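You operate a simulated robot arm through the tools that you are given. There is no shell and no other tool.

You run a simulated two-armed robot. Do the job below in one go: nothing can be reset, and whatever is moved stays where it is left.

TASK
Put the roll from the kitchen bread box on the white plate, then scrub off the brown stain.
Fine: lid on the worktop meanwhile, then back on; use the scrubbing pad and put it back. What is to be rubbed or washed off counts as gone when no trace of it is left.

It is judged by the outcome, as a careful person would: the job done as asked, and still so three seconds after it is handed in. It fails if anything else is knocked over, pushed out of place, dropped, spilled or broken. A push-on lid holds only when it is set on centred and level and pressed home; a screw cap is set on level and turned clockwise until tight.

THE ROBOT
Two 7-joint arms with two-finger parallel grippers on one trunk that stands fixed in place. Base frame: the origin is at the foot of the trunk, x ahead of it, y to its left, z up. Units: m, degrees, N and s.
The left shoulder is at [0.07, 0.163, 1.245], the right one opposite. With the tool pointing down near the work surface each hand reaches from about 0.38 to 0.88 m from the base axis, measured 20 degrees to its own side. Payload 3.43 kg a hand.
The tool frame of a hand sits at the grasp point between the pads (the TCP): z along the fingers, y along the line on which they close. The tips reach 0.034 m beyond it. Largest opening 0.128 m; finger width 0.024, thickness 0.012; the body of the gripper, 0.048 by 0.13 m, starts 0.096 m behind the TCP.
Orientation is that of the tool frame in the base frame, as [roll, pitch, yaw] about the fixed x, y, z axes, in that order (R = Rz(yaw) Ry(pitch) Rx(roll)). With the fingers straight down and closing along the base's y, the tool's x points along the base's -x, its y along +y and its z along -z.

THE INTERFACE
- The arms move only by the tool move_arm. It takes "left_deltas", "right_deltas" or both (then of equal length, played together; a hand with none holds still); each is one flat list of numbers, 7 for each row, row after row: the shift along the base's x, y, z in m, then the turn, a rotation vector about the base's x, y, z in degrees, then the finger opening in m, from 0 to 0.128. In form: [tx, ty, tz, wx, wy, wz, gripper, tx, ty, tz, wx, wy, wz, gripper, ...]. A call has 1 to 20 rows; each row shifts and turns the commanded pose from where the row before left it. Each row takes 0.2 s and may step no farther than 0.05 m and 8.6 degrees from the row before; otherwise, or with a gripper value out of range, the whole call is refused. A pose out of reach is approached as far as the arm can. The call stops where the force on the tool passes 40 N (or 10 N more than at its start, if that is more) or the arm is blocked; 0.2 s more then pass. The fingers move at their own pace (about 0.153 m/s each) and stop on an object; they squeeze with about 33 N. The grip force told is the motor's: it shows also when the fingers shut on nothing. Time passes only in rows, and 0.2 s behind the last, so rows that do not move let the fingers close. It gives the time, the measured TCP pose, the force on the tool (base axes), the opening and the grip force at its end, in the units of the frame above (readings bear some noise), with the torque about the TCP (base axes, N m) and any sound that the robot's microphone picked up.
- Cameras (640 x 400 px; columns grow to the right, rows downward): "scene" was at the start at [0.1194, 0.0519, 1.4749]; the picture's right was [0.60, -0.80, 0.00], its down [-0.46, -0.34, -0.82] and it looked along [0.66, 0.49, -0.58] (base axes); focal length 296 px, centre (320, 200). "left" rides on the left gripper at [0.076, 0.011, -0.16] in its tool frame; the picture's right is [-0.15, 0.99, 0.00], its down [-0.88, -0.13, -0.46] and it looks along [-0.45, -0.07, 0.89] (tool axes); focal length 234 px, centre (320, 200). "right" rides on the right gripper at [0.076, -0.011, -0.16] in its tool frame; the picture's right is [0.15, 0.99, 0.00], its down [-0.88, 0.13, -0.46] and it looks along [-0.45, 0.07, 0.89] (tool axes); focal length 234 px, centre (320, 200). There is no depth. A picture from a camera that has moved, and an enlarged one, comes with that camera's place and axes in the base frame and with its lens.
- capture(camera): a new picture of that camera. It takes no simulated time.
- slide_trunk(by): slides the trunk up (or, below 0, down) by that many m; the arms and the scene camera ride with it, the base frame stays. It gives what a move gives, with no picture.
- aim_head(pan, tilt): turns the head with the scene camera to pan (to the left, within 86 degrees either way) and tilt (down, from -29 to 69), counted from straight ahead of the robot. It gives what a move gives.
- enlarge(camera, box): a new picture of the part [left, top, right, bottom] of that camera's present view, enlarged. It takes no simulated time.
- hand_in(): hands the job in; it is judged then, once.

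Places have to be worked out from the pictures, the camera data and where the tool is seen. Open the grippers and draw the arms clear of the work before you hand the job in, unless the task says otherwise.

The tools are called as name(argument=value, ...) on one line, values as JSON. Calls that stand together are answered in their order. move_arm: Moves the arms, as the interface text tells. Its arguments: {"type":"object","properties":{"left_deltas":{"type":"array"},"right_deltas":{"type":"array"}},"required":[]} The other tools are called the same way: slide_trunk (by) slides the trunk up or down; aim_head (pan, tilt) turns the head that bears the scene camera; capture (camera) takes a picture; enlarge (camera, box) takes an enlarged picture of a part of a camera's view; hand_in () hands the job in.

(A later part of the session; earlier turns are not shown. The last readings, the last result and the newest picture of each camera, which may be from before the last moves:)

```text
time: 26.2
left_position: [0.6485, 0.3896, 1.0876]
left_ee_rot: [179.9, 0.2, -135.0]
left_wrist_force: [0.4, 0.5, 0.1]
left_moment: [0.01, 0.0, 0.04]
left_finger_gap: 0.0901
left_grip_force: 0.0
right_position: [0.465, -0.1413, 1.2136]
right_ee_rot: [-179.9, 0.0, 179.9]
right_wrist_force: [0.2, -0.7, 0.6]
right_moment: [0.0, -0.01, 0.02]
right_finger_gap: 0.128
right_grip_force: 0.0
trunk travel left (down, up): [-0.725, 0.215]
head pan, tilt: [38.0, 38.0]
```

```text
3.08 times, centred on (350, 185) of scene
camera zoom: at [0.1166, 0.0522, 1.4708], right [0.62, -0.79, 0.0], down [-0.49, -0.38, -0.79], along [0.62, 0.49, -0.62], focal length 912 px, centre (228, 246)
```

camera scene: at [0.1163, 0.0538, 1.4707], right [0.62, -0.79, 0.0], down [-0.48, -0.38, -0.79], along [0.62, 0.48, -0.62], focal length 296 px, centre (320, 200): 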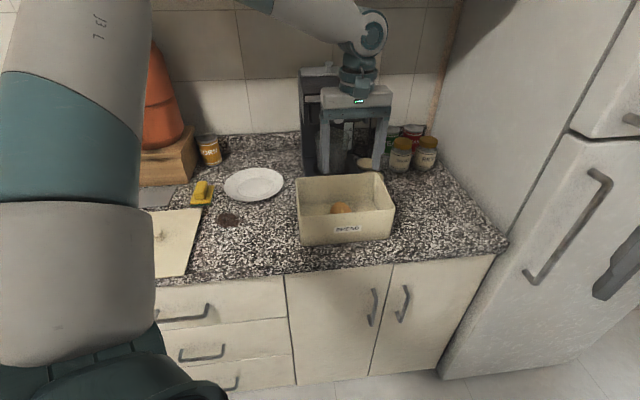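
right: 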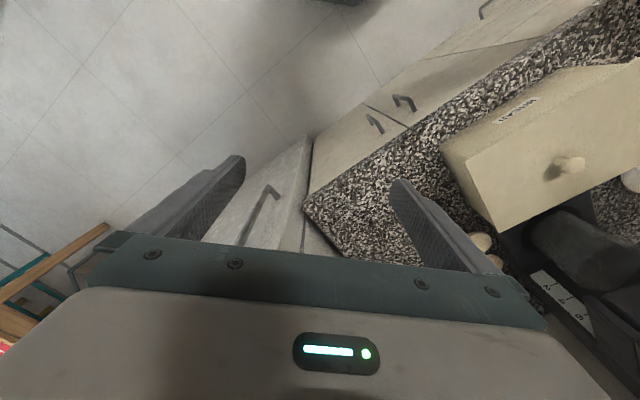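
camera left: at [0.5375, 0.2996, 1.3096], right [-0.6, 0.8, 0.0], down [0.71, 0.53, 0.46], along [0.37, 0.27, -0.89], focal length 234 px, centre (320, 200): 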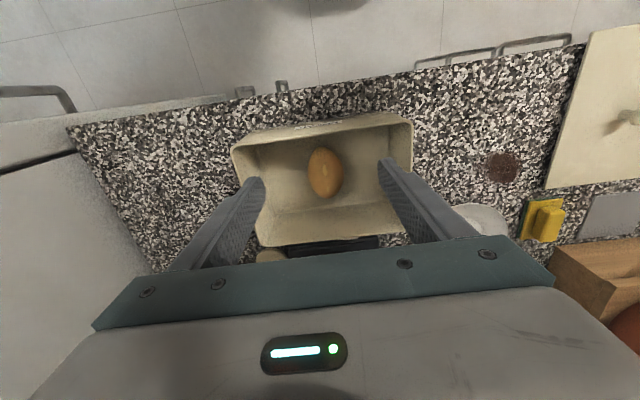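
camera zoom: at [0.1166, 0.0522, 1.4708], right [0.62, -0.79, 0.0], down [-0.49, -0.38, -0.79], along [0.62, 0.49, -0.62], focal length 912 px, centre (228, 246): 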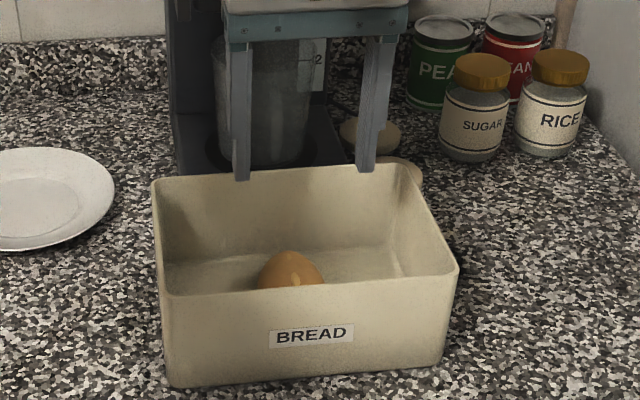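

The hand is centred over the roll. I'll lower into the box to z ≈ 0.947, watching for floor contact, and close on the roll.

move_arm(left_deltas=[-0.002, 0, -0.03, 0, 0, 0, 0.09, 0, 0, -0.03, 0, 0, 0, 0.09, 0, 0, -0.03, 0, 0, 0, 0.09, 0, 0, -0.03, 0, 0, 0, 0.09, 0, 0, -0.01, 0, 0, 0, 0.09, 0, 0, -0.01, 0, 0, 0, 0.09, 0, 0, 0, 0, 0, 0, 0.09])

capture(camera="left")

```text
time: 27.8
left_position: [0.6462, 0.3894, 0.9482]
left_ee_rot: [179.9, 0.1, -135.1]
left_wrist_force: [0.2, -0.7, -0.8]
left_moment: [-0.02, 0.0, 0.01]
left_finger_gap: 0.0899
left_grip_force: 0.0
right_position: [0.4644, -0.1416, 1.2128]
right_ee_rot: [-179.9, 0.0, 179.9]
right_wrist_force: [-0.2, 0.3, -0.4]
right_moment: [-0.01, 0.0, 0.03]
right_finger_gap: 0.1278
right_grip_force: 0.1
trunk travel left (down, up): [-0.725, 0.215]
head pan, tilt: [38.0, 38.0]
```

```text
taken
camera left: at [0.585, 0.3447, 1.1105], right [-0.6, 0.8, 0.0], down [0.71, 0.53, 0.46], along [0.37, 0.27, -0.89], focal length 234 px, centre (320, 200)
```

left: 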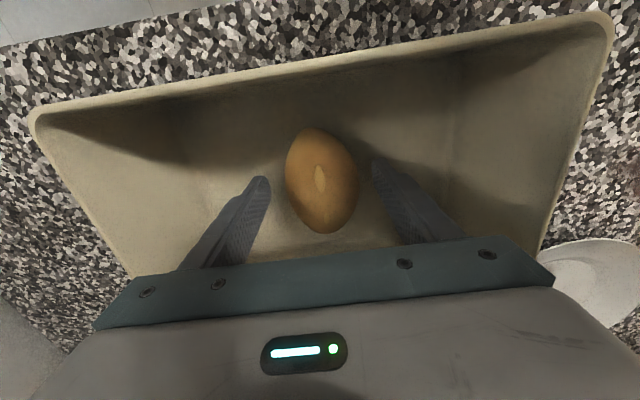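

The roll sits between the pads. I'll close on it and lift slightly to check the hold.

move_arm(left_deltas=[0, 0, -0.002, 0, 0, 0, 0.06, 0, 0, 0, 0, 0, 0, 0.03, 0, 0, 0, 0, 0, 0, 0.03, 0, 0, 0, 0, 0, 0, 0.0, 0, 0, 0, 0, 0, 0, 0.0, 0, 0, 0.015, 0, 0, 0, 0.0, 0, 0, 0.015, 0, 0, 0, 0.0, 0, 0, 0, 0, 0, 0, 0.0])

capture(camera="left")

enlarge(camera="scene", box=[280, 120, 420, 250])

```text
time: 29.6
left_position: [0.648, 0.3892, 0.9772]
left_ee_rot: [179.9, 0.1, -134.9]
left_wrist_force: [0.3, 0.9, -0.4]
left_moment: [0.02, 0.02, 0.0]
left_finger_gap: 0.0602
left_grip_force: 32.9
right_position: [0.4659, -0.1408, 1.2132]
right_ee_rot: [-180.0, -0.1, 179.9]
right_wrist_force: [0.1, -0.3, 0.9]
right_moment: [0.02, -0.01, 0.01]
right_finger_gap: 0.1282
right_grip_force: 0.0
trunk travel left (down, up): [-0.725, 0.215]
head pan, tilt: [38.0, 38.0]
```

```text
taken
camera left: at [0.5858, 0.3444, 1.1378], right [-0.6, 0.8, 0.0], down [0.71, 0.53, 0.46], along [0.36, 0.27, -0.89], focal length 234 px, centre (320, 200)
```

left: 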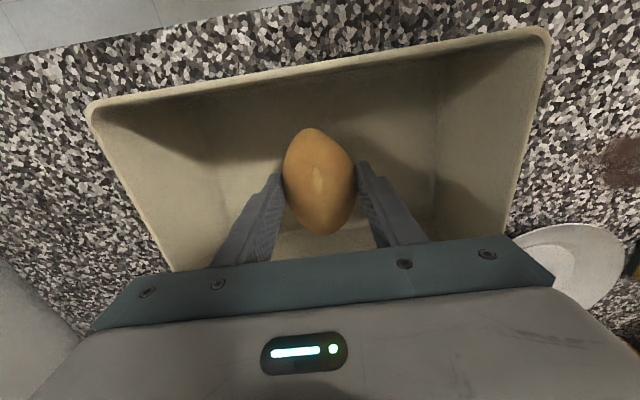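

```text
3.08 times, centred on (350, 185) of scene
camera zoom: at [0.1177, 0.0528, 1.4706], right [0.62, -0.79, 0.0], down [-0.49, -0.38, -0.79], along [0.62, 0.48, -0.62], focal length 912 px, centre (228, 246)
```

zoom: 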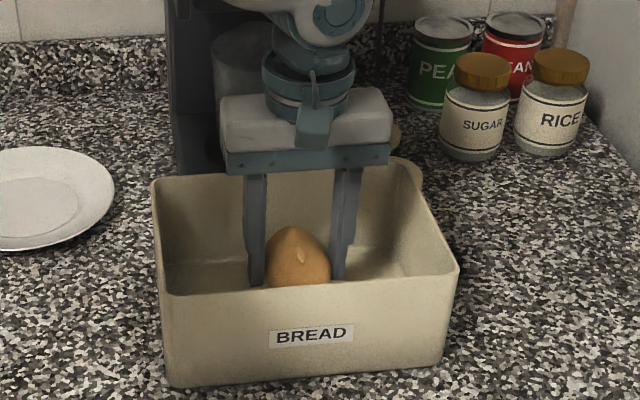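

The roll is held at 0.060 m and lifts cleanly. I'll raise it clear of the rim and carry it left, in front of the plate.

move_arm(left_deltas=[0, 0, 0.027, 0, 0, 0, 0, 0, 0, 0.027, 0, 0, 0, 0, 0, 0, 0.027, 0, 0, 0, 0, 0, 0, 0.027, 0, 0, 0, 0, -0.0207, 0.0303, 0, 0, 0, 0, 0, -0.0207, 0.0303, 0, 0, 0, 0, 0, -0.0207, 0.0303, 0, 0, 0, 0, 0, -0.0207, 0.0303, 0, 0, 0, 0, 0, -0.0207, 0.0303, 0, 0, 0, 0, 0, -0.0207, 0.0303, 0, 0, 0, 0, 0, -0.0207, 0.0303, 0, 0, 0, 0, 0, 0, 0, 0, 0, 0, 0, 0])

capture(camera="left")

capture(camera="scene")

```text
time: 32.2
left_position: [0.5023, 0.6006, 1.085]
left_ee_rot: [180.0, -0.1, -135.1]
left_wrist_force: [-0.2, -0.9, -1.0]
left_moment: [0.03, -0.02, 0.0]
left_finger_gap: 0.0604
left_grip_force: 33.4
right_position: [0.4658, -0.1425, 1.213]
right_ee_rot: [180.0, 0.0, 179.8]
right_wrist_force: [-0.4, -0.6, -0.4]
right_moment: [0.02, 0.02, -0.04]
right_finger_gap: 0.1279
right_grip_force: 0.1
trunk travel left (down, up): [-0.725, 0.215]
head pan, tilt: [38.0, 38.0]
```

```text
taken
camera left: at [0.4397, 0.5558, 1.2464], right [-0.6, 0.8, 0.0], down [0.72, 0.53, 0.46], along [0.37, 0.27, -0.89], focal length 234 px, centre (320, 200)
```

left: 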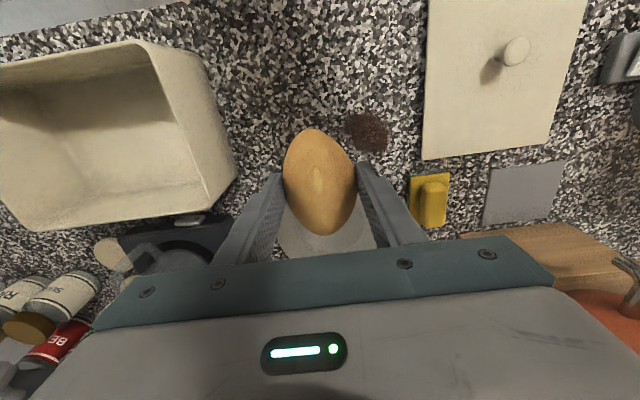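

```text
taken
camera scene: at [0.1177, 0.0517, 1.4707], right [0.62, -0.79, 0.0], down [-0.49, -0.38, -0.79], along [0.62, 0.49, -0.62], focal length 296 px, centre (320, 200)
```

scene: 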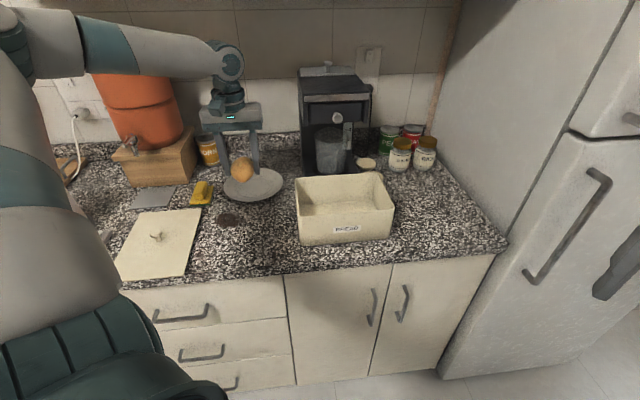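

The plate is directly ahead of the hand. I'll lower to z ≈ 1.0 while still in front of the cabinet line, then move straight in over the plate centre.

move_arm(left_deltas=[0, 0, -0.028, 0, 0, 0, 0, 0, 0, -0.028, 0, 0, 0, 0, 0, 0, -0.028, 0, 0, 0, 0, 0.02, 0.02, 0, 0, 0, 0, 0, 0.02, 0.02, 0, 0, 0, 0, 0, 0.02, 0.02, 0, 0, 0, 0, 0, 0.02, 0.02, 0, 0, 0, 0, 0, 0.02, 0.02, 0, 0, 0, 0, 0, 0, 0, 0, 0, 0, 0, 0])

capture(camera="left")

capture(camera="scene")

```text
time: 34.2
left_position: [0.6011, 0.7024, 1.0014]
left_ee_rot: [-180.0, -0.1, -135.1]
left_wrist_force: [-0.2, 0.7, -0.1]
left_moment: [-0.02, -0.01, 0.0]
left_finger_gap: 0.0603
left_grip_force: 33.4
right_position: [0.4638, -0.141, 1.2116]
right_ee_rot: [-180.0, -0.1, 179.9]
right_wrist_force: [0.2, -0.4, 0.3]
right_moment: [0.0, -0.02, 0.01]
right_finger_gap: 0.1281
right_grip_force: 0.0
trunk travel left (down, up): [-0.725, 0.215]
head pan, tilt: [38.0, 38.0]
```

```text
taken
camera left: at [0.5387, 0.6574, 1.1626], right [-0.6, 0.8, 0.0], down [0.71, 0.53, 0.46], along [0.37, 0.27, -0.89], focal length 234 px, centre (320, 200)
```

left: 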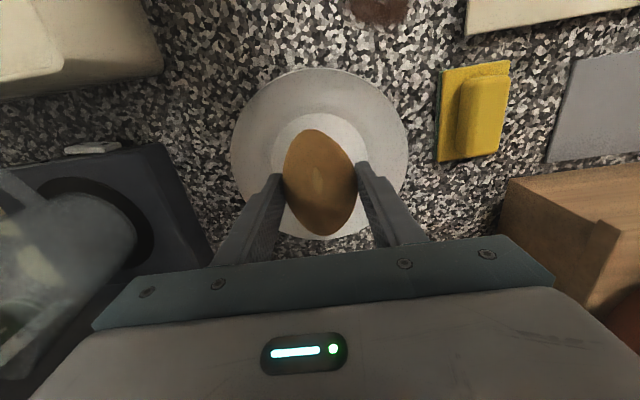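

```text
taken
camera scene: at [0.1161, 0.0526, 1.4708], right [0.62, -0.79, 0.0], down [-0.48, -0.38, -0.79], along [0.62, 0.49, -0.62], focal length 296 px, centre (320, 200)
```

scene: 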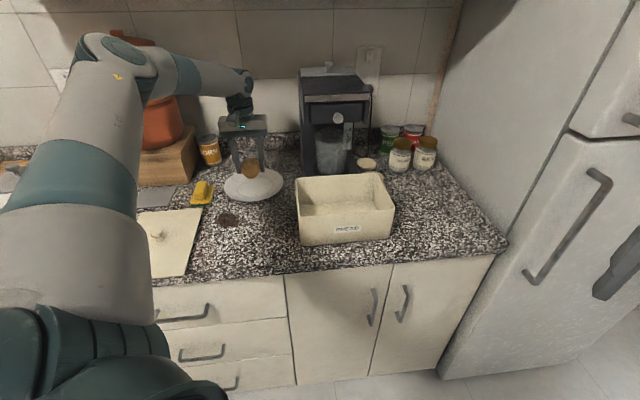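

The roll is over the plate centre to within about a centimetre. I'll nudge it forward slightly and lower it to just above the plate.

move_arm(left_deltas=[0.004, 0.003, -0.01, 0, 0, 0, 0, 0, 0, -0.01, 0, 0, 0, 0, 0, 0, -0.01, 0, 0, 0, 0, 0, 0, -0.008, 0, 0, 0, 0, 0, 0, -0.003, 0, 0, 0, 0, 0, 0, 0, 0, 0, 0, 0])

enlarge(camera="scene", box=[190, 110, 310, 220])

```text
time: 35.6
left_position: [0.6058, 0.7055, 0.9603]
left_ee_rot: [-179.9, 0.0, -135.0]
left_wrist_force: [0.0, 0.5, -0.2]
left_moment: [0.03, 0.01, -0.01]
left_finger_gap: 0.0605
left_grip_force: 32.8
right_position: [0.4651, -0.1407, 1.2129]
right_ee_rot: [179.9, -0.1, 179.8]
right_wrist_force: [-0.2, 0.1, -0.5]
right_moment: [0.01, 0.02, 0.0]
right_finger_gap: 0.1279
right_grip_force: 0.0
trunk travel left (down, up): [-0.725, 0.215]
head pan, tilt: [38.0, 38.0]
```

```text
3.64 times, centred on (250, 165) of scene
camera zoom: at [0.117, 0.0528, 1.4707], right [0.62, -0.79, 0.0], down [-0.49, -0.38, -0.79], along [0.62, 0.48, -0.62], focal length 1077 px, centre (574, 327)
```

zoom: 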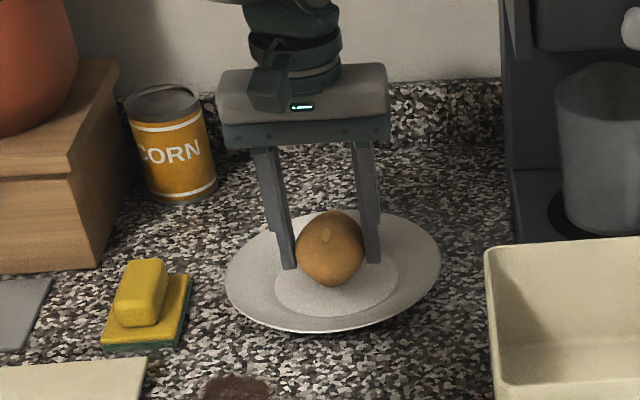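

The roll is centred over the plate well. I'll lower the last centimetre in small steps.

move_arm(left_deltas=[0, 0, -0.003, 0, 0, 0, 0, 0, 0, -0.003, 0, 0, 0, 0, 0, 0, -0.002, 0, 0, 0, 0, 0, 0, 0, 0, 0, 0, 0])

```text
time: 36.6
left_position: [0.6064, 0.706, 0.9519]
left_ee_rot: [-179.9, -0.1, -135.0]
left_wrist_force: [-0.3, 0.0, -0.9]
left_moment: [-0.02, 0.03, -0.02]
left_finger_gap: 0.0606
left_grip_force: 33.0
right_position: [0.4645, -0.1416, 1.2132]
right_ee_rot: [-179.9, -0.1, 179.9]
right_wrist_force: [0.5, -0.7, 0.1]
right_moment: [0.05, -0.03, 0.02]
right_finger_gap: 0.128
right_grip_force: 0.0
trunk travel left (down, up): [-0.725, 0.215]
head pan, tilt: [38.0, 38.0]
```

move_arm(left_deltas=[0, 0, -0.002, 0, 0, 0, 0, 0, 0, -0.002, 0, 0, 0, 0, 0, 0, 0, 0, 0, 0, 0])

enlarge(camera="scene", box=[210, 130, 290, 210])

```text
time: 37.4
left_position: [0.6056, 0.7047, 0.9504]
left_ee_rot: [-179.9, 0.2, -134.9]
left_wrist_force: [1.9, 2.7, 13.8]
left_moment: [-0.11, 0.01, 0.06]
left_finger_gap: 0.0605
left_grip_force: 33.2
right_position: [0.464, -0.1427, 1.2128]
right_ee_rot: [179.8, 0.0, 179.9]
right_wrist_force: [-0.2, 0.0, 0.4]
right_moment: [0.01, -0.01, 0.01]
right_finger_gap: 0.1281
right_grip_force: 0.1
trunk travel left (down, up): [-0.725, 0.215]
head pan, tilt: [38.0, 38.0]
```

```text
5.00 times, centred on (250, 170) of scene
camera zoom: at [0.1155, 0.0513, 1.4711], right [0.62, -0.79, 0.0], down [-0.48, -0.38, -0.79], along [0.62, 0.49, -0.61], focal length 1481 px, centre (670, 350)
```

zoom: 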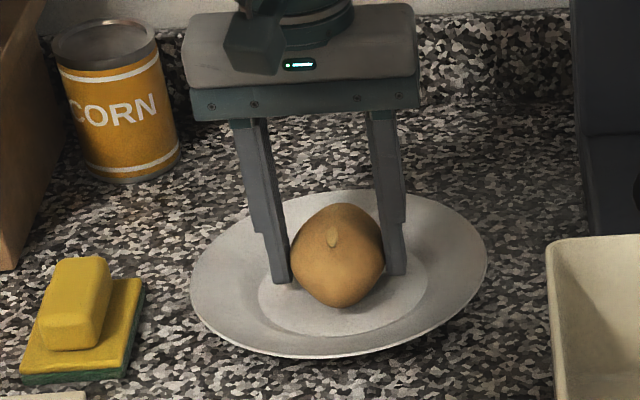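

The roll is resting on the plate, with 14 N of contact. I'll ease the load and open the fingers in small increments so nothing drags, then rise.

move_arm(left_deltas=[0, 0, 0.002, 0, 0, 0, 0, 0, 0, 0, 0, 0, 0, 0.062, 0, 0, 0, 0, 0, 0, 0.064, 0, 0, 0, 0, 0, 0, 0.068, 0, 0, 0, 0, 0, 0, 0.074, 0, 0, 0, 0, 0, 0, 0.078, 0, 0, 0.01, 0, 0, 0, 0.08, 0, 0, 0.02, 0, 0, 0, 0.085, 0, 0, 0.02, 0, 0, 0, 0.085, 0, 0, 0, 0, 0, 0, 0.085])

capture(camera="left")

enlarge(camera="scene", box=[210, 130, 290, 210])

```text
time: 39.6
left_position: [0.6058, 0.7049, 0.9996]
left_ee_rot: [-180.0, 0.0, -135.0]
left_wrist_force: [0.2, 0.2, -0.7]
left_moment: [-0.01, 0.0, -0.02]
left_finger_gap: 0.0848
left_grip_force: 0.1
right_position: [0.4647, -0.1411, 1.2133]
right_ee_rot: [180.0, 0.0, 179.9]
right_wrist_force: [0.3, -0.4, 0.5]
right_moment: [-0.03, -0.01, -0.02]
right_finger_gap: 0.128
right_grip_force: 0.0
trunk travel left (down, up): [-0.725, 0.215]
head pan, tilt: [38.0, 38.0]
```

```text
taken
camera left: at [0.5446, 0.6594, 1.161], right [-0.6, 0.8, 0.0], down [0.71, 0.53, 0.46], along [0.37, 0.27, -0.89], focal length 234 px, centre (320, 200)
```

left: 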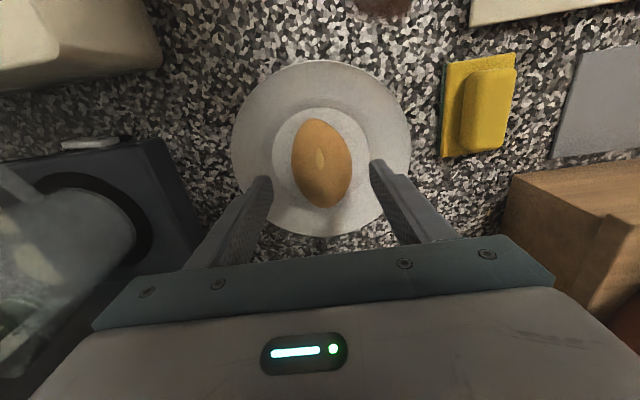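

```text
5.00 times, centred on (250, 170) of scene
camera zoom: at [0.1171, 0.0528, 1.4707], right [0.62, -0.79, 0.0], down [-0.49, -0.38, -0.79], along [0.62, 0.48, -0.62], focal length 1481 px, centre (670, 350)
```

zoom: 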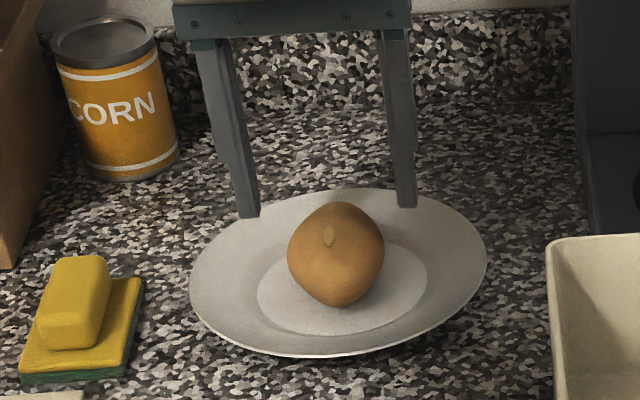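

The roll sits centred on the white plate. I'll back out the way I came, then swing over to the lid to pick it up again, turning the hand to match the lid.

move_arm(left_deltas=[-0.0353, -0.0353, 0, 0, 0, 0, 0.085, -0.0353, -0.0353, 0, 0, 0, 0, 0.085, -0.0353, -0.0353, 0, 0, 0, 0, 0.085, -0.01775, 0.00942, 0.0075, 0, 0, -7.5, 0.07, -0.01775, 0.00942, 0.0075, 0, 0, -7.5, 0.07, -0.01775, 0.00942, 0.0075, 0, 0, -7.5, 0.07, -0.01775, 0.00942, 0.0075, 0, 0, -7.5, 0.07, -0.01775, 0.00942, 0.0075, 0, 0, -7.5, 0.07, -0.01775, 0.00942, 0.0075, 0, 0, -7.5, 0.07, -0.01775, 0.00942, 0.0075, 0, 0, -7.5, 0.07, -0.01775, 0.00942, 0.0075, 0, 0, -7.5, 0.07, -0.01775, 0.00942, 0.0075, 0, 0, -7.5, 0.07, -0.01775, 0.00942, 0.0075, 0, 0, -7.5, 0.07, -0.01775, 0.00942, 0.0075, 0, 0, -7.5, 0.07, -0.01775, 0.00942, 0.0075, 0, 0, -7.5, 0.07, 0, 0, 0, 0, 0, 0, 0.07])

capture(camera="left")

capture(camera="scene")

```text
time: 43.0
left_position: [0.2872, 0.7115, 1.0909]
left_ee_rot: [180.0, 0.1, 135.0]
left_wrist_force: [0.1, 0.3, -0.1]
left_moment: [-0.02, -0.03, 0.03]
left_finger_gap: 0.0699
left_grip_force: 0.0
right_position: [0.4653, -0.1411, 1.2123]
right_ee_rot: [-180.0, -0.1, 179.9]
right_wrist_force: [-0.1, -0.4, -0.7]
right_moment: [0.01, 0.02, -0.01]
right_finger_gap: 0.1281
right_grip_force: 0.0
trunk travel left (down, up): [-0.725, 0.215]
head pan, tilt: [38.0, 38.0]
```

```text
taken
camera left: at [0.2406, 0.7741, 1.2512], right [0.8, 0.6, 0.0], down [0.53, -0.71, 0.46], along [0.27, -0.37, -0.89], focal length 234 px, centre (320, 200)
```

left: 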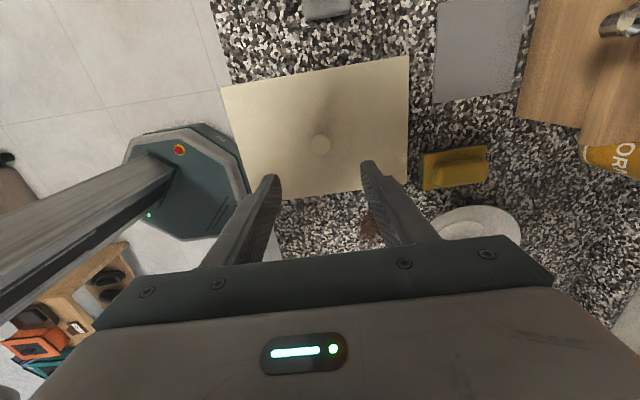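

```text
taken
camera scene: at [0.1174, 0.0526, 1.4707], right [0.62, -0.79, 0.0], down [-0.49, -0.38, -0.79], along [0.62, 0.49, -0.62], focal length 296 px, centre (320, 200)
```

scene: 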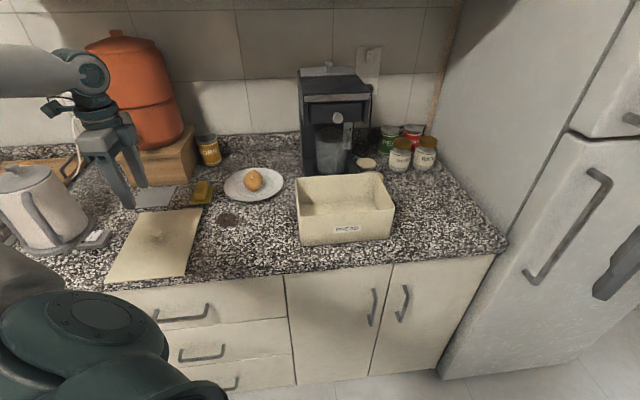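

enlarge(camera="left", box=[210, 40, 430, 210])

```text
2.35 times, centred on (320, 125) of left
camera zoom: at [0.2406, 0.7741, 1.2512], right [0.8, 0.6, 0.0], down [0.53, -0.71, 0.46], along [0.27, -0.37, -0.89], focal length 551 px, centre (320, 376)
```

zoom: 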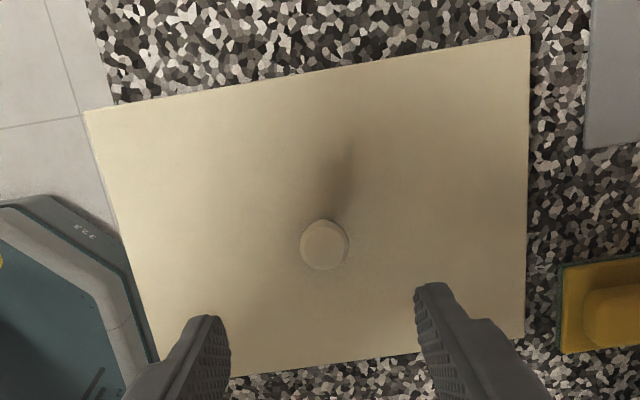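

The knob is directly under the hand and the lid is square to the counter to within half a degree. I'll descend and re-grip the knob.

move_arm(left_deltas=[0.0, 0.001, -0.03, 0, 0, 0, 0.06, 0, 0, -0.03, 0, 0, 0, 0.06, 0, 0, -0.03, 0, 0, 0, 0.06, 0, 0, -0.03, 0, 0, 0, 0.06, 0, 0, -0.012, 0, 0, 0, 0.06, 0, 0, -0.01, 0, 0, 0, 0.06, 0, 0, 0, 0, 0, 0, 0.06])

capture(camera="left")

```text
time: 44.6
left_position: [0.2864, 0.7124, 0.9488]
left_ee_rot: [180.0, 0.0, 135.1]
left_wrist_force: [-0.7, -0.1, 3.3]
left_moment: [-0.05, 0.14, 0.02]
left_finger_gap: 0.0603
left_grip_force: 0.5
right_position: [0.4646, -0.1419, 1.2126]
right_ee_rot: [-180.0, 0.1, -180.0]
right_wrist_force: [-0.1, -0.2, 0.5]
right_moment: [0.03, -0.04, 0.02]
right_finger_gap: 0.128
right_grip_force: 0.0
trunk travel left (down, up): [-0.725, 0.215]
head pan, tilt: [38.0, 38.0]
```

```text
taken
camera left: at [0.2397, 0.7748, 1.1093], right [0.8, 0.6, 0.0], down [0.53, -0.71, 0.46], along [0.27, -0.37, -0.89], focal length 234 px, centre (320, 200)
```

left: 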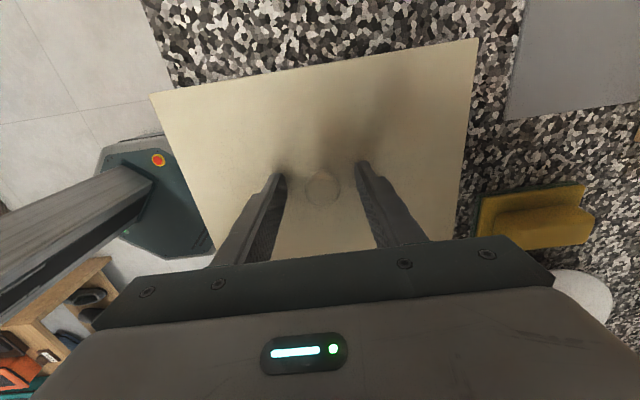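

A fingertip is just brushing the lid (3 N), so I'll rise 3 mm, then close on the knob and lift.

move_arm(left_deltas=[0, 0, 0.003, 0, 0, 0, 0.06, 0, 0, 0, 0, 0, 0, 0.04, 0, 0, 0, 0, 0, 0, 0.03, 0, 0, 0, 0, 0, 0, 0.0, 0, 0, 0, 0, 0, 0, 0.0, 0, 0, 0, 0, 0, 0, 0.0])

enlarge(camera="left", box=[140, 30, 490, 260])

```text
time: 46.0
left_position: [0.2867, 0.7128, 0.951]
left_ee_rot: [179.9, 0.0, 135.0]
left_wrist_force: [0.9, 0.6, -0.1]
left_moment: [-0.03, -0.05, -0.03]
left_finger_gap: 0.0272
left_grip_force: 33.2
right_position: [0.4645, -0.1415, 1.2129]
right_ee_rot: [-179.9, 0.0, 179.9]
right_wrist_force: [-0.1, 0.1, -0.6]
right_moment: [0.0, 0.0, -0.03]
right_finger_gap: 0.1279
right_grip_force: 0.0
trunk travel left (down, up): [-0.725, 0.215]
head pan, tilt: [38.0, 38.0]
```

```text
1.74 times, centred on (315, 145) of left
camera zoom: at [0.2401, 0.7749, 1.1121], right [0.8, 0.6, 0.0], down [0.53, -0.71, 0.46], along [0.27, -0.37, -0.89], focal length 407 px, centre (329, 296)
```

zoom: 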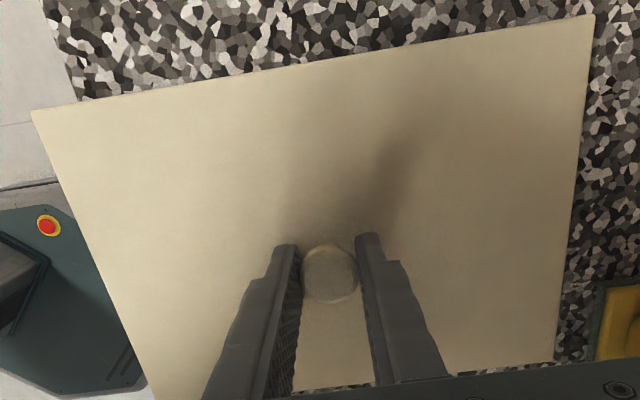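

The grip on the knob matches the first one. I'll lift the lid clear, carry it back toward the middle and start turning it to the box's heading.

move_arm(left_deltas=[0, 0, 0.01, 0, 0, 0, 0, 0, 0, 0.03, 0, 0, 0, 0, 0, 0, 0.03, 0, 0, 0, 0, 0, 0, 0.035, 0, 0, 0, 0, 0, 0, 0.035, 0, 0, 0, 0, 0, 0, 0.03, 0, 0, 0, 0, 0.0219, -0.0352, 0, 0, 0, 0, 0, 0.0219, -0.0352, 0, 0, 0, 0, 0, 0.0219, -0.0352, 0, 0, 0, 0, 0, 0.0219, -0.0352, 0, 0, 0, 0, 0, 0.0219, -0.0352, 0, 0, 0, 0, 0, 0, 0, 0, 0, 0, 7.5, 0, 0, 0, 0, 0, 0, 7.5, 0, 0, 0, 0, 0, 0, 7.5, 0, 0, 0, 0, 0, 0, 7.5, 0, 0, 0, 0, 0, 0, 7.5, 0, 0, 0, 0, 0, 0, 7.5, 0, 0, 0, 0, 0, 0, 7.5, 0, 0, 0, 0, 0, 0, 7.5, 0])

capture(camera="scene")

```text
time: 50.0
left_position: [0.3961, 0.5364, 1.1196]
left_ee_rot: [180.0, 0.1, -164.7]
left_wrist_force: [-0.9, -0.2, -2.7]
left_moment: [-0.03, 0.02, 0.0]
left_finger_gap: 0.027
left_grip_force: 33.1
right_position: [0.464, -0.1411, 1.2129]
right_ee_rot: [180.0, 0.0, 179.9]
right_wrist_force: [0.2, -1.1, 0.4]
right_moment: [0.01, -0.02, -0.03]
right_finger_gap: 0.128
right_grip_force: 0.0
trunk travel left (down, up): [-0.725, 0.215]
head pan, tilt: [38.0, 38.0]
```

```text
taken
camera scene: at [0.1171, 0.0527, 1.4707], right [0.62, -0.79, 0.0], down [-0.49, -0.38, -0.79], along [0.62, 0.48, -0.62], focal length 296 px, centre (320, 200)
```

scene: 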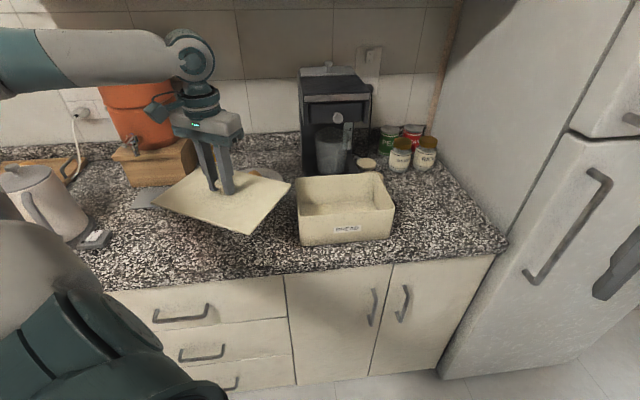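

The lid is level and clear. I'll finish the turn and bring it directly above the box.

move_arm(left_deltas=[0, 0, 0, 0, 0, 7.5, 0, 0, 0, 0, 0, 0, 7.5, 0, 0, 0, 0, 0, 0, 7.5, 0, 0, 0, 0, 0, 0, 7.5, 0, 0.0358, -0.0208, 0, 0, 0, 0, 0, 0.0358, -0.0208, 0, 0, 0, 0, 0, 0.0358, -0.0208, 0, 0, 0, 0, 0, 0.0358, -0.0208, 0, 0, 0, 0, 0, 0.0358, -0.0208, 0, 0, 0, 0, 0, 0.0358, -0.0208, 0, 0, 0, 0, 0, 0.0358, -0.0208, 0, 0, 0, 0, 0, 0, 0, 0, 0, 0, 0, 0, 0, 0, 0, 0, 0, 0, 0])

enlarge(camera="scene", box=[270, 120, 430, 250])

capture(camera="left")

```text
time: 52.8
left_position: [0.6472, 0.3911, 1.1194]
left_ee_rot: [179.9, 0.0, -135.1]
left_wrist_force: [-0.2, 0.6, -2.2]
left_moment: [0.01, 0.0, -0.02]
left_finger_gap: 0.0273
left_grip_force: 33.2
right_position: [0.4647, -0.1405, 1.2136]
right_ee_rot: [180.0, -0.1, 180.0]
right_wrist_force: [-0.4, -0.8, -0.7]
right_moment: [-0.02, -0.01, 0.01]
right_finger_gap: 0.1279
right_grip_force: 0.0
trunk travel left (down, up): [-0.725, 0.215]
head pan, tilt: [38.0, 38.0]
```

```text
3.08 times, centred on (350, 185) of scene
camera zoom: at [0.1171, 0.0527, 1.4707], right [0.62, -0.79, 0.0], down [-0.49, -0.38, -0.79], along [0.62, 0.48, -0.62], focal length 912 px, centre (228, 246)
```

zoom: 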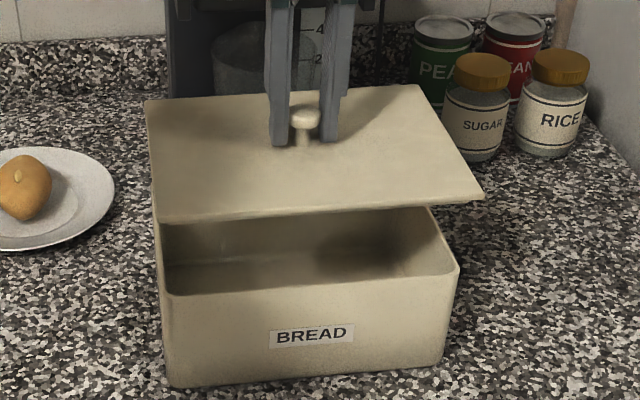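

```text
taken
camera left: at [0.5849, 0.3455, 1.2816], right [-0.6, 0.8, 0.0], down [0.71, 0.53, 0.46], along [0.37, 0.27, -0.89], focal length 234 px, centre (320, 200)
```

left: 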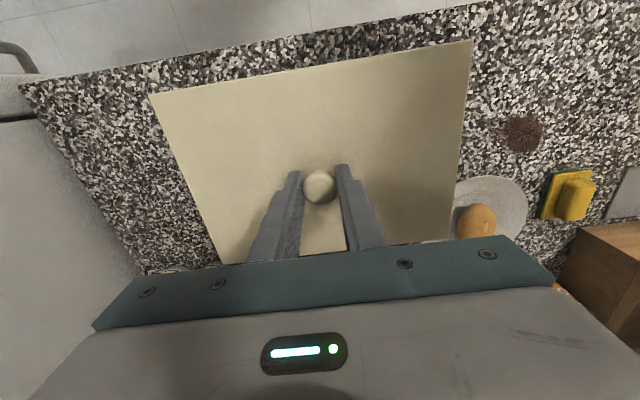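

The lid matches its lifted position from before. I'll lower it to just above the rim and check the alignment.

move_arm(left_deltas=[0, 0.0003, -0.02, 0, 0, 0, 0, 0, 0, -0.02, 0, 0, 0, 0, 0, 0, -0.015, 0, 0, 0, 0, 0, 0, 0, 0, 0, 0, 0])

enlarge(camera="scene", box=[280, 150, 420, 250])

enlarge(camera="left", box=[130, 20, 490, 270])

```text
time: 53.8
left_position: [0.6459, 0.3918, 1.0658]
left_ee_rot: [-180.0, 0.0, -135.0]
left_wrist_force: [0.3, -0.2, -1.7]
left_moment: [0.01, 0.01, -0.01]
left_finger_gap: 0.0271
left_grip_force: 33.5
right_position: [0.4646, -0.1413, 1.2127]
right_ee_rot: [180.0, 0.0, 179.9]
right_wrist_force: [-1.1, 0.1, -0.2]
right_moment: [0.05, 0.0, 0.03]
right_finger_gap: 0.128
right_grip_force: 0.1
trunk travel left (down, up): [-0.725, 0.215]
head pan, tilt: [38.0, 38.0]
```

```text
4.00 times, centred on (350, 200) of scene
camera zoom: at [0.1169, 0.0528, 1.4707], right [0.62, -0.79, 0.0], down [-0.49, -0.38, -0.79], along [0.62, 0.48, -0.62], focal length 1185 px, centre (200, 200)
```

zoom: 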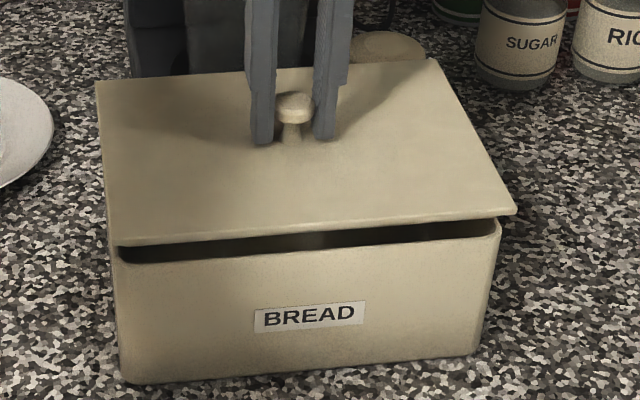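

```text
1.60 times, centred on (310, 145) of left
camera zoom: at [0.5844, 0.3462, 1.2266], right [-0.6, 0.8, 0.0], down [0.71, 0.53, 0.46], along [0.37, 0.27, -0.89], focal length 375 px, centre (336, 288)
```

zoom: 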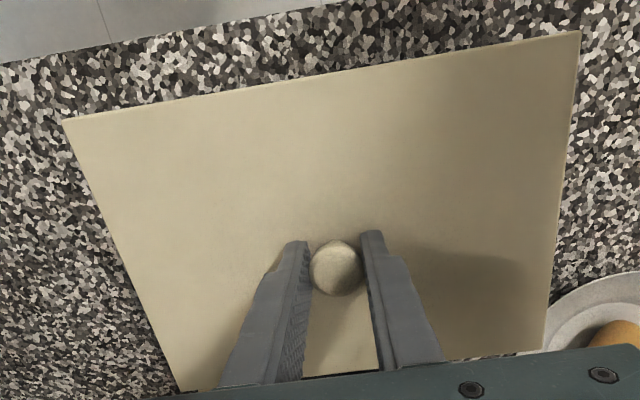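

Alignment looks right. I'll ease down in 3–4 mm steps to feel for the seat.

move_arm(left_deltas=[0.0006, -0.0004, -0.004, 0, 0, 0, 0, 0, 0, -0.004, 0, 0, 0, 0, 0, 0, -0.003, 0, 0, 0, 0, 0, 0, 0, 0, 0, 0, 0])

enlarge(camera="scene", box=[280, 150, 420, 250])

```text
time: 54.8
left_position: [0.647, 0.3915, 1.0544]
left_ee_rot: [-180.0, 0.0, -135.0]
left_wrist_force: [0.1, 0.6, -2.7]
left_moment: [0.0, -0.01, 0.0]
left_finger_gap: 0.0273
left_grip_force: 33.4
right_position: [0.4659, -0.142, 1.2126]
right_ee_rot: [-180.0, 0.1, 179.9]
right_wrist_force: [-0.3, -1.0, -0.5]
right_moment: [0.01, -0.03, -0.01]
right_finger_gap: 0.128
right_grip_force: 0.1
trunk travel left (down, up): [-0.725, 0.215]
head pan, tilt: [38.0, 38.0]
```

```text
4.00 times, centred on (350, 200) of scene
camera zoom: at [0.1172, 0.0527, 1.4707], right [0.62, -0.79, 0.0], down [-0.49, -0.38, -0.79], along [0.62, 0.48, -0.62], focal length 1185 px, centre (200, 200)
```

zoom: 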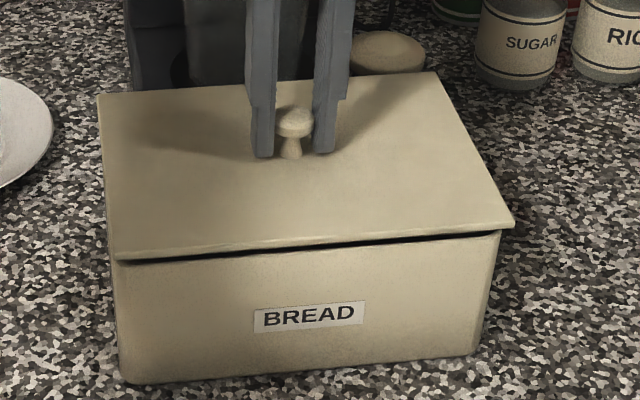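

There's no contact yet and a gap of about 5 mm remains. I'll continue in 2 mm steps.

move_arm(left_deltas=[0, 0, -0.002, 0, 0, 0, 0, 0, 0, -0.002, 0, 0, 0, 0, 0, 0, -0.001, 0, 0, 0, 0, 0, 0, 0, 0, 0, 0, 0])

enlarge(camera="scene", box=[280, 150, 420, 250])

```text
time: 55.8
left_position: [0.6473, 0.3922, 1.0493]
left_ee_rot: [179.9, 0.0, -135.0]
left_wrist_force: [0.2, 0.3, -2.9]
left_moment: [-0.02, -0.02, 0.03]
left_finger_gap: 0.0273
left_grip_force: 32.8
right_position: [0.4652, -0.1408, 1.2133]
right_ee_rot: [-179.9, 0.0, 179.9]
right_wrist_force: [0.1, -0.8, 0.1]
right_moment: [0.0, 0.02, -0.01]
right_finger_gap: 0.1279
right_grip_force: 0.0
trunk travel left (down, up): [-0.725, 0.215]
head pan, tilt: [38.0, 38.0]
```

```text
4.00 times, centred on (350, 200) of scene
camera zoom: at [0.1173, 0.0527, 1.4707], right [0.62, -0.79, 0.0], down [-0.49, -0.38, -0.79], along [0.62, 0.48, -0.62], focal length 1185 px, centre (200, 200)
```

zoom: 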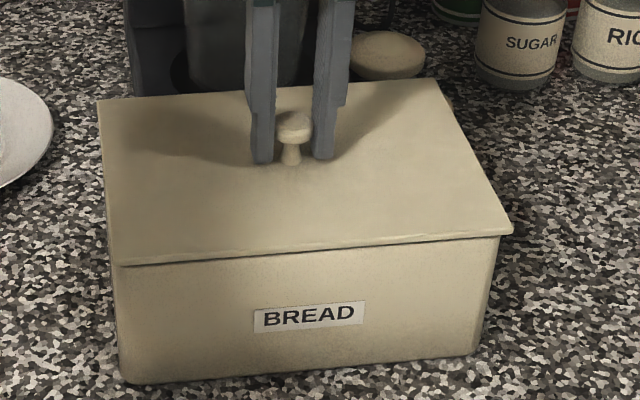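

It's almost seated, with the corners within 1–2 zoomed pixels of their original places. I'll lower the last millimetres and press lightly.

move_arm(left_deltas=[0, 0, -0.001, 0, 0, 0, 0, 0, 0, -0.001, 0, 0, 0, 0, 0, 0, -0.001, 0, 0, 0, 0, 0, 0, 0, 0, 0, 0, 0])

enlarge(camera="scene", box=[280, 150, 420, 250])

```text
time: 56.8
left_position: [0.6467, 0.3918, 1.0465]
left_ee_rot: [-180.0, 0.2, -134.9]
left_wrist_force: [1.9, 2.2, 6.3]
left_moment: [-0.28, 0.34, -0.03]
left_finger_gap: 0.0274
left_grip_force: 32.7
right_position: [0.4634, -0.1413, 1.2121]
right_ee_rot: [180.0, 0.0, -180.0]
right_wrist_force: [-0.2, 0.3, 0.0]
right_moment: [-0.01, -0.01, -0.02]
right_finger_gap: 0.1281
right_grip_force: 0.1
trunk travel left (down, up): [-0.725, 0.215]
head pan, tilt: [38.0, 38.0]
```

```text
4.00 times, centred on (350, 200) of scene
camera zoom: at [0.1165, 0.0526, 1.4709], right [0.62, -0.79, 0.0], down [-0.49, -0.38, -0.79], along [0.62, 0.49, -0.62], focal length 1185 px, centre (200, 200)
```

zoom: 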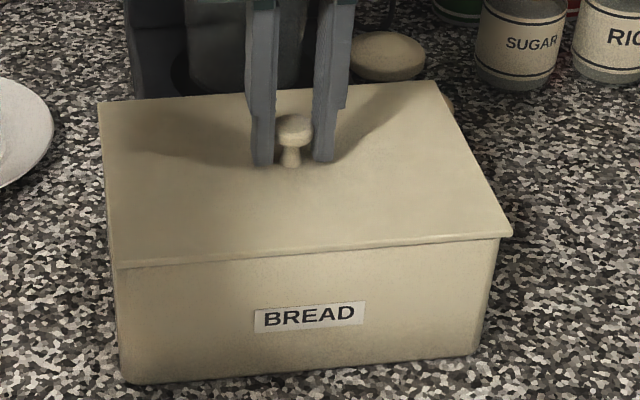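

The lid is meeting the rim, front side first. I'll press it home with a few more millimetres of command.

move_arm(left_deltas=[0, 0, -0.001, 0, 0, 0, 0, 0, 0, -0.001, 0, 0, 0, 0, 0, 0, -0.001, 0, 0, 0, 0, 0, 0, 0, 0, 0, 0, 0])

enlarge(camera="scene", box=[280, 150, 420, 250])

```text
time: 57.8
left_position: [0.6469, 0.3916, 1.0458]
left_ee_rot: [-179.9, 0.2, -135.0]
left_wrist_force: [6.3, 7.2, 24.8]
left_moment: [0.15, -0.14, 0.02]
left_finger_gap: 0.0276
left_grip_force: 33.0
right_position: [0.4627, -0.142, 1.213]
right_ee_rot: [180.0, 0.0, 179.9]
right_wrist_force: [-0.2, 0.1, 0.8]
right_moment: [-0.01, 0.0, 0.0]
right_finger_gap: 0.1279
right_grip_force: 0.1
trunk travel left (down, up): [-0.725, 0.215]
head pan, tilt: [38.0, 38.0]
```

```text
4.00 times, centred on (350, 200) of scene
camera zoom: at [0.1152, 0.0519, 1.471], right [0.62, -0.79, 0.0], down [-0.48, -0.38, -0.79], along [0.62, 0.49, -0.61], focal length 1185 px, centre (200, 200)
```

zoom: 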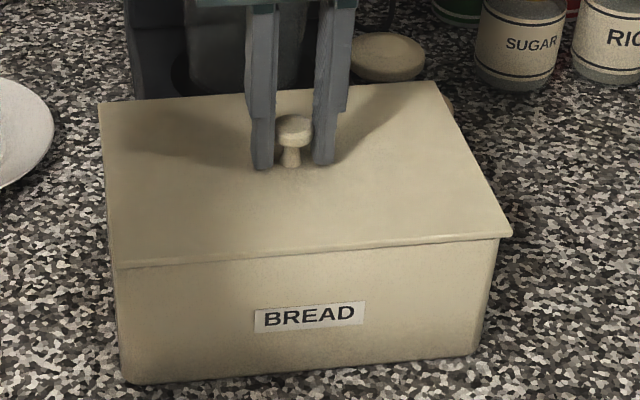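

The lid is seated; its corners match the original picture and it took 25 N with a balanced moment. I'll relieve the preload and open the fingers gradually so the lid doesn't shift.

move_arm(left_deltas=[0, 0, 0.002, 0, 0, 0, 0, 0, 0, 0.0015, 0, 0, 0, 0, 0, 0, 0, 0, 0, 0, 0])

```text
time: 58.6
left_position: [0.6467, 0.391, 1.0456]
left_ee_rot: [179.7, -0.1, -134.9]
left_wrist_force: [0.1, -0.6, -1.6]
left_moment: [-0.03, -0.19, -0.07]
left_finger_gap: 0.0272
left_grip_force: 32.9
right_position: [0.464, -0.1418, 1.2122]
right_ee_rot: [-179.9, 0.0, 179.9]
right_wrist_force: [-0.4, 0.3, 0.4]
right_moment: [-0.01, 0.0, 0.04]
right_finger_gap: 0.1281
right_grip_force: 0.1
trunk travel left (down, up): [-0.725, 0.215]
head pan, tilt: [38.0, 38.0]
```

move_arm(left_deltas=[0, 0, -0.0005, 0, 0, 0, 0.028, 0, 0, 0, 0, 0, 0, 0.03, 0, 0, 0, 0, 0, 0, 0.034, 0, 0, 0, 0, 0, 0, 0.04, 0, 0, 0, 0, 0, 0, 0.05, 0, 0, 0, 0, 0, 0, 0.06, 0, 0, 0, 0, 0, 0, 0.06])

enlarge(camera="scene", box=[280, 150, 420, 250])

enlarge(camera="left", box=[130, 20, 490, 270])

```text
time: 60.2
left_position: [0.6478, 0.3914, 1.0465]
left_ee_rot: [179.9, -0.1, -135.0]
left_wrist_force: [-1.0, -0.4, -0.7]
left_moment: [0.02, 0.01, -0.01]
left_finger_gap: 0.0598
left_grip_force: 0.0
right_position: [0.4644, -0.142, 1.212]
right_ee_rot: [180.0, 0.0, 179.9]
right_wrist_force: [0.3, -0.1, 0.3]
right_moment: [0.0, -0.03, -0.01]
right_finger_gap: 0.128
right_grip_force: 0.0
trunk travel left (down, up): [-0.725, 0.215]
head pan, tilt: [38.0, 38.0]
```

```text
4.00 times, centred on (350, 200) of scene
camera zoom: at [0.1169, 0.0525, 1.4707], right [0.62, -0.79, 0.0], down [-0.49, -0.38, -0.79], along [0.62, 0.49, -0.62], focal length 1185 px, centre (200, 200)
```

zoom: 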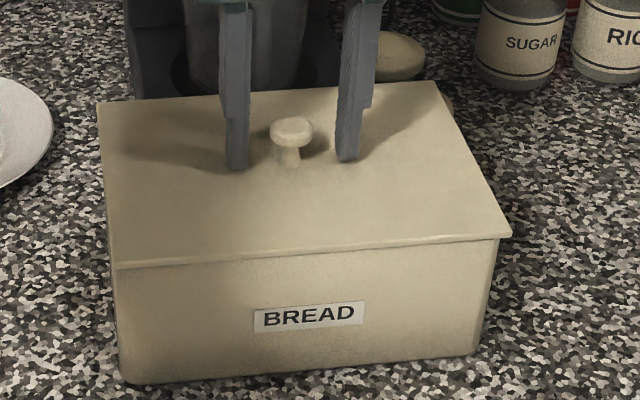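

```text
1.60 times, centred on (310, 145) of left
camera zoom: at [0.5852, 0.3456, 1.2081], right [-0.6, 0.8, 0.0], down [0.71, 0.53, 0.46], along [0.37, 0.27, -0.89], focal length 375 px, centre (336, 288)
```

zoom: 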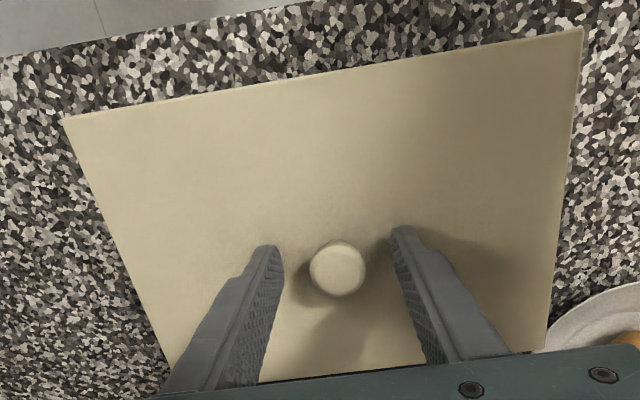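

The lid's corners match the original picture and nothing shifted. I'll rise off and zoom on the rim to make sure there's no gap.

move_arm(left_deltas=[0, 0, 0.03, 0, 0, 0, 0.06, 0, 0, 0.03, 0, 0, 0, 0.06, -0.015, -0.015, 0.03, 0, 0, 0, 0.06, -0.02, -0.02, 0.01, 0, 0, 0, 0.06, 0, 0, 0, 0, 0, 0, 0.06])

enlarge(camera="scene", box=[285, 165, 405, 240])

enlarge(camera="left", box=[220, 90, 430, 240])

```text
time: 61.4
left_position: [0.6121, 0.3566, 1.1467]
left_ee_rot: [180.0, 0.0, -134.9]
left_wrist_force: [-0.3, 0.0, -0.6]
left_moment: [0.01, 0.02, -0.02]
left_finger_gap: 0.06
left_grip_force: 0.0
right_position: [0.4659, -0.1404, 1.2123]
right_ee_rot: [180.0, -0.1, 179.9]
right_wrist_force: [-0.2, 0.5, 0.2]
right_moment: [-0.02, 0.02, 0.01]
right_finger_gap: 0.128
right_grip_force: 0.1
trunk travel left (down, up): [-0.725, 0.215]
head pan, tilt: [38.0, 38.0]
```

```text
5.33 times, centred on (345, 202) of scene
camera zoom: at [0.1178, 0.0531, 1.4706], right [0.62, -0.79, 0.0], down [-0.49, -0.38, -0.79], along [0.62, 0.48, -0.62], focal length 1580 px, centre (187, 187)
```

zoom: 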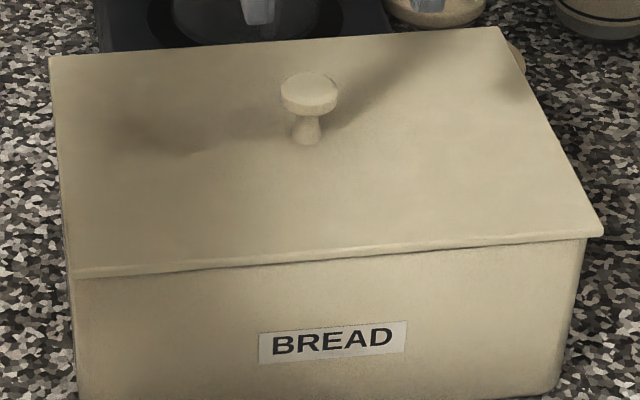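

```text
2.67 times, centred on (325, 165) of left
camera zoom: at [0.5504, 0.3106, 1.3075], right [-0.6, 0.8, 0.0], down [0.71, 0.53, 0.46], along [0.36, 0.27, -0.89], focal length 624 px, centre (307, 293)
```

zoom: 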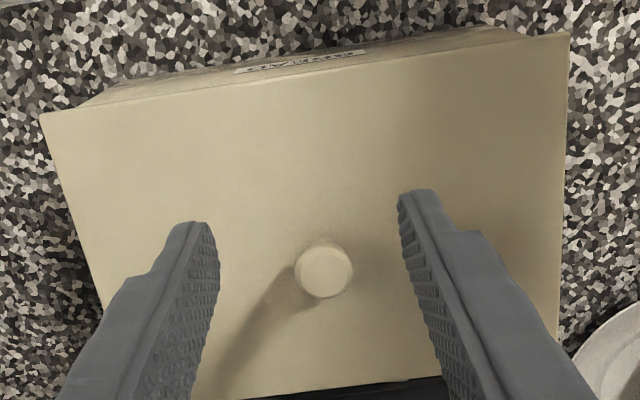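

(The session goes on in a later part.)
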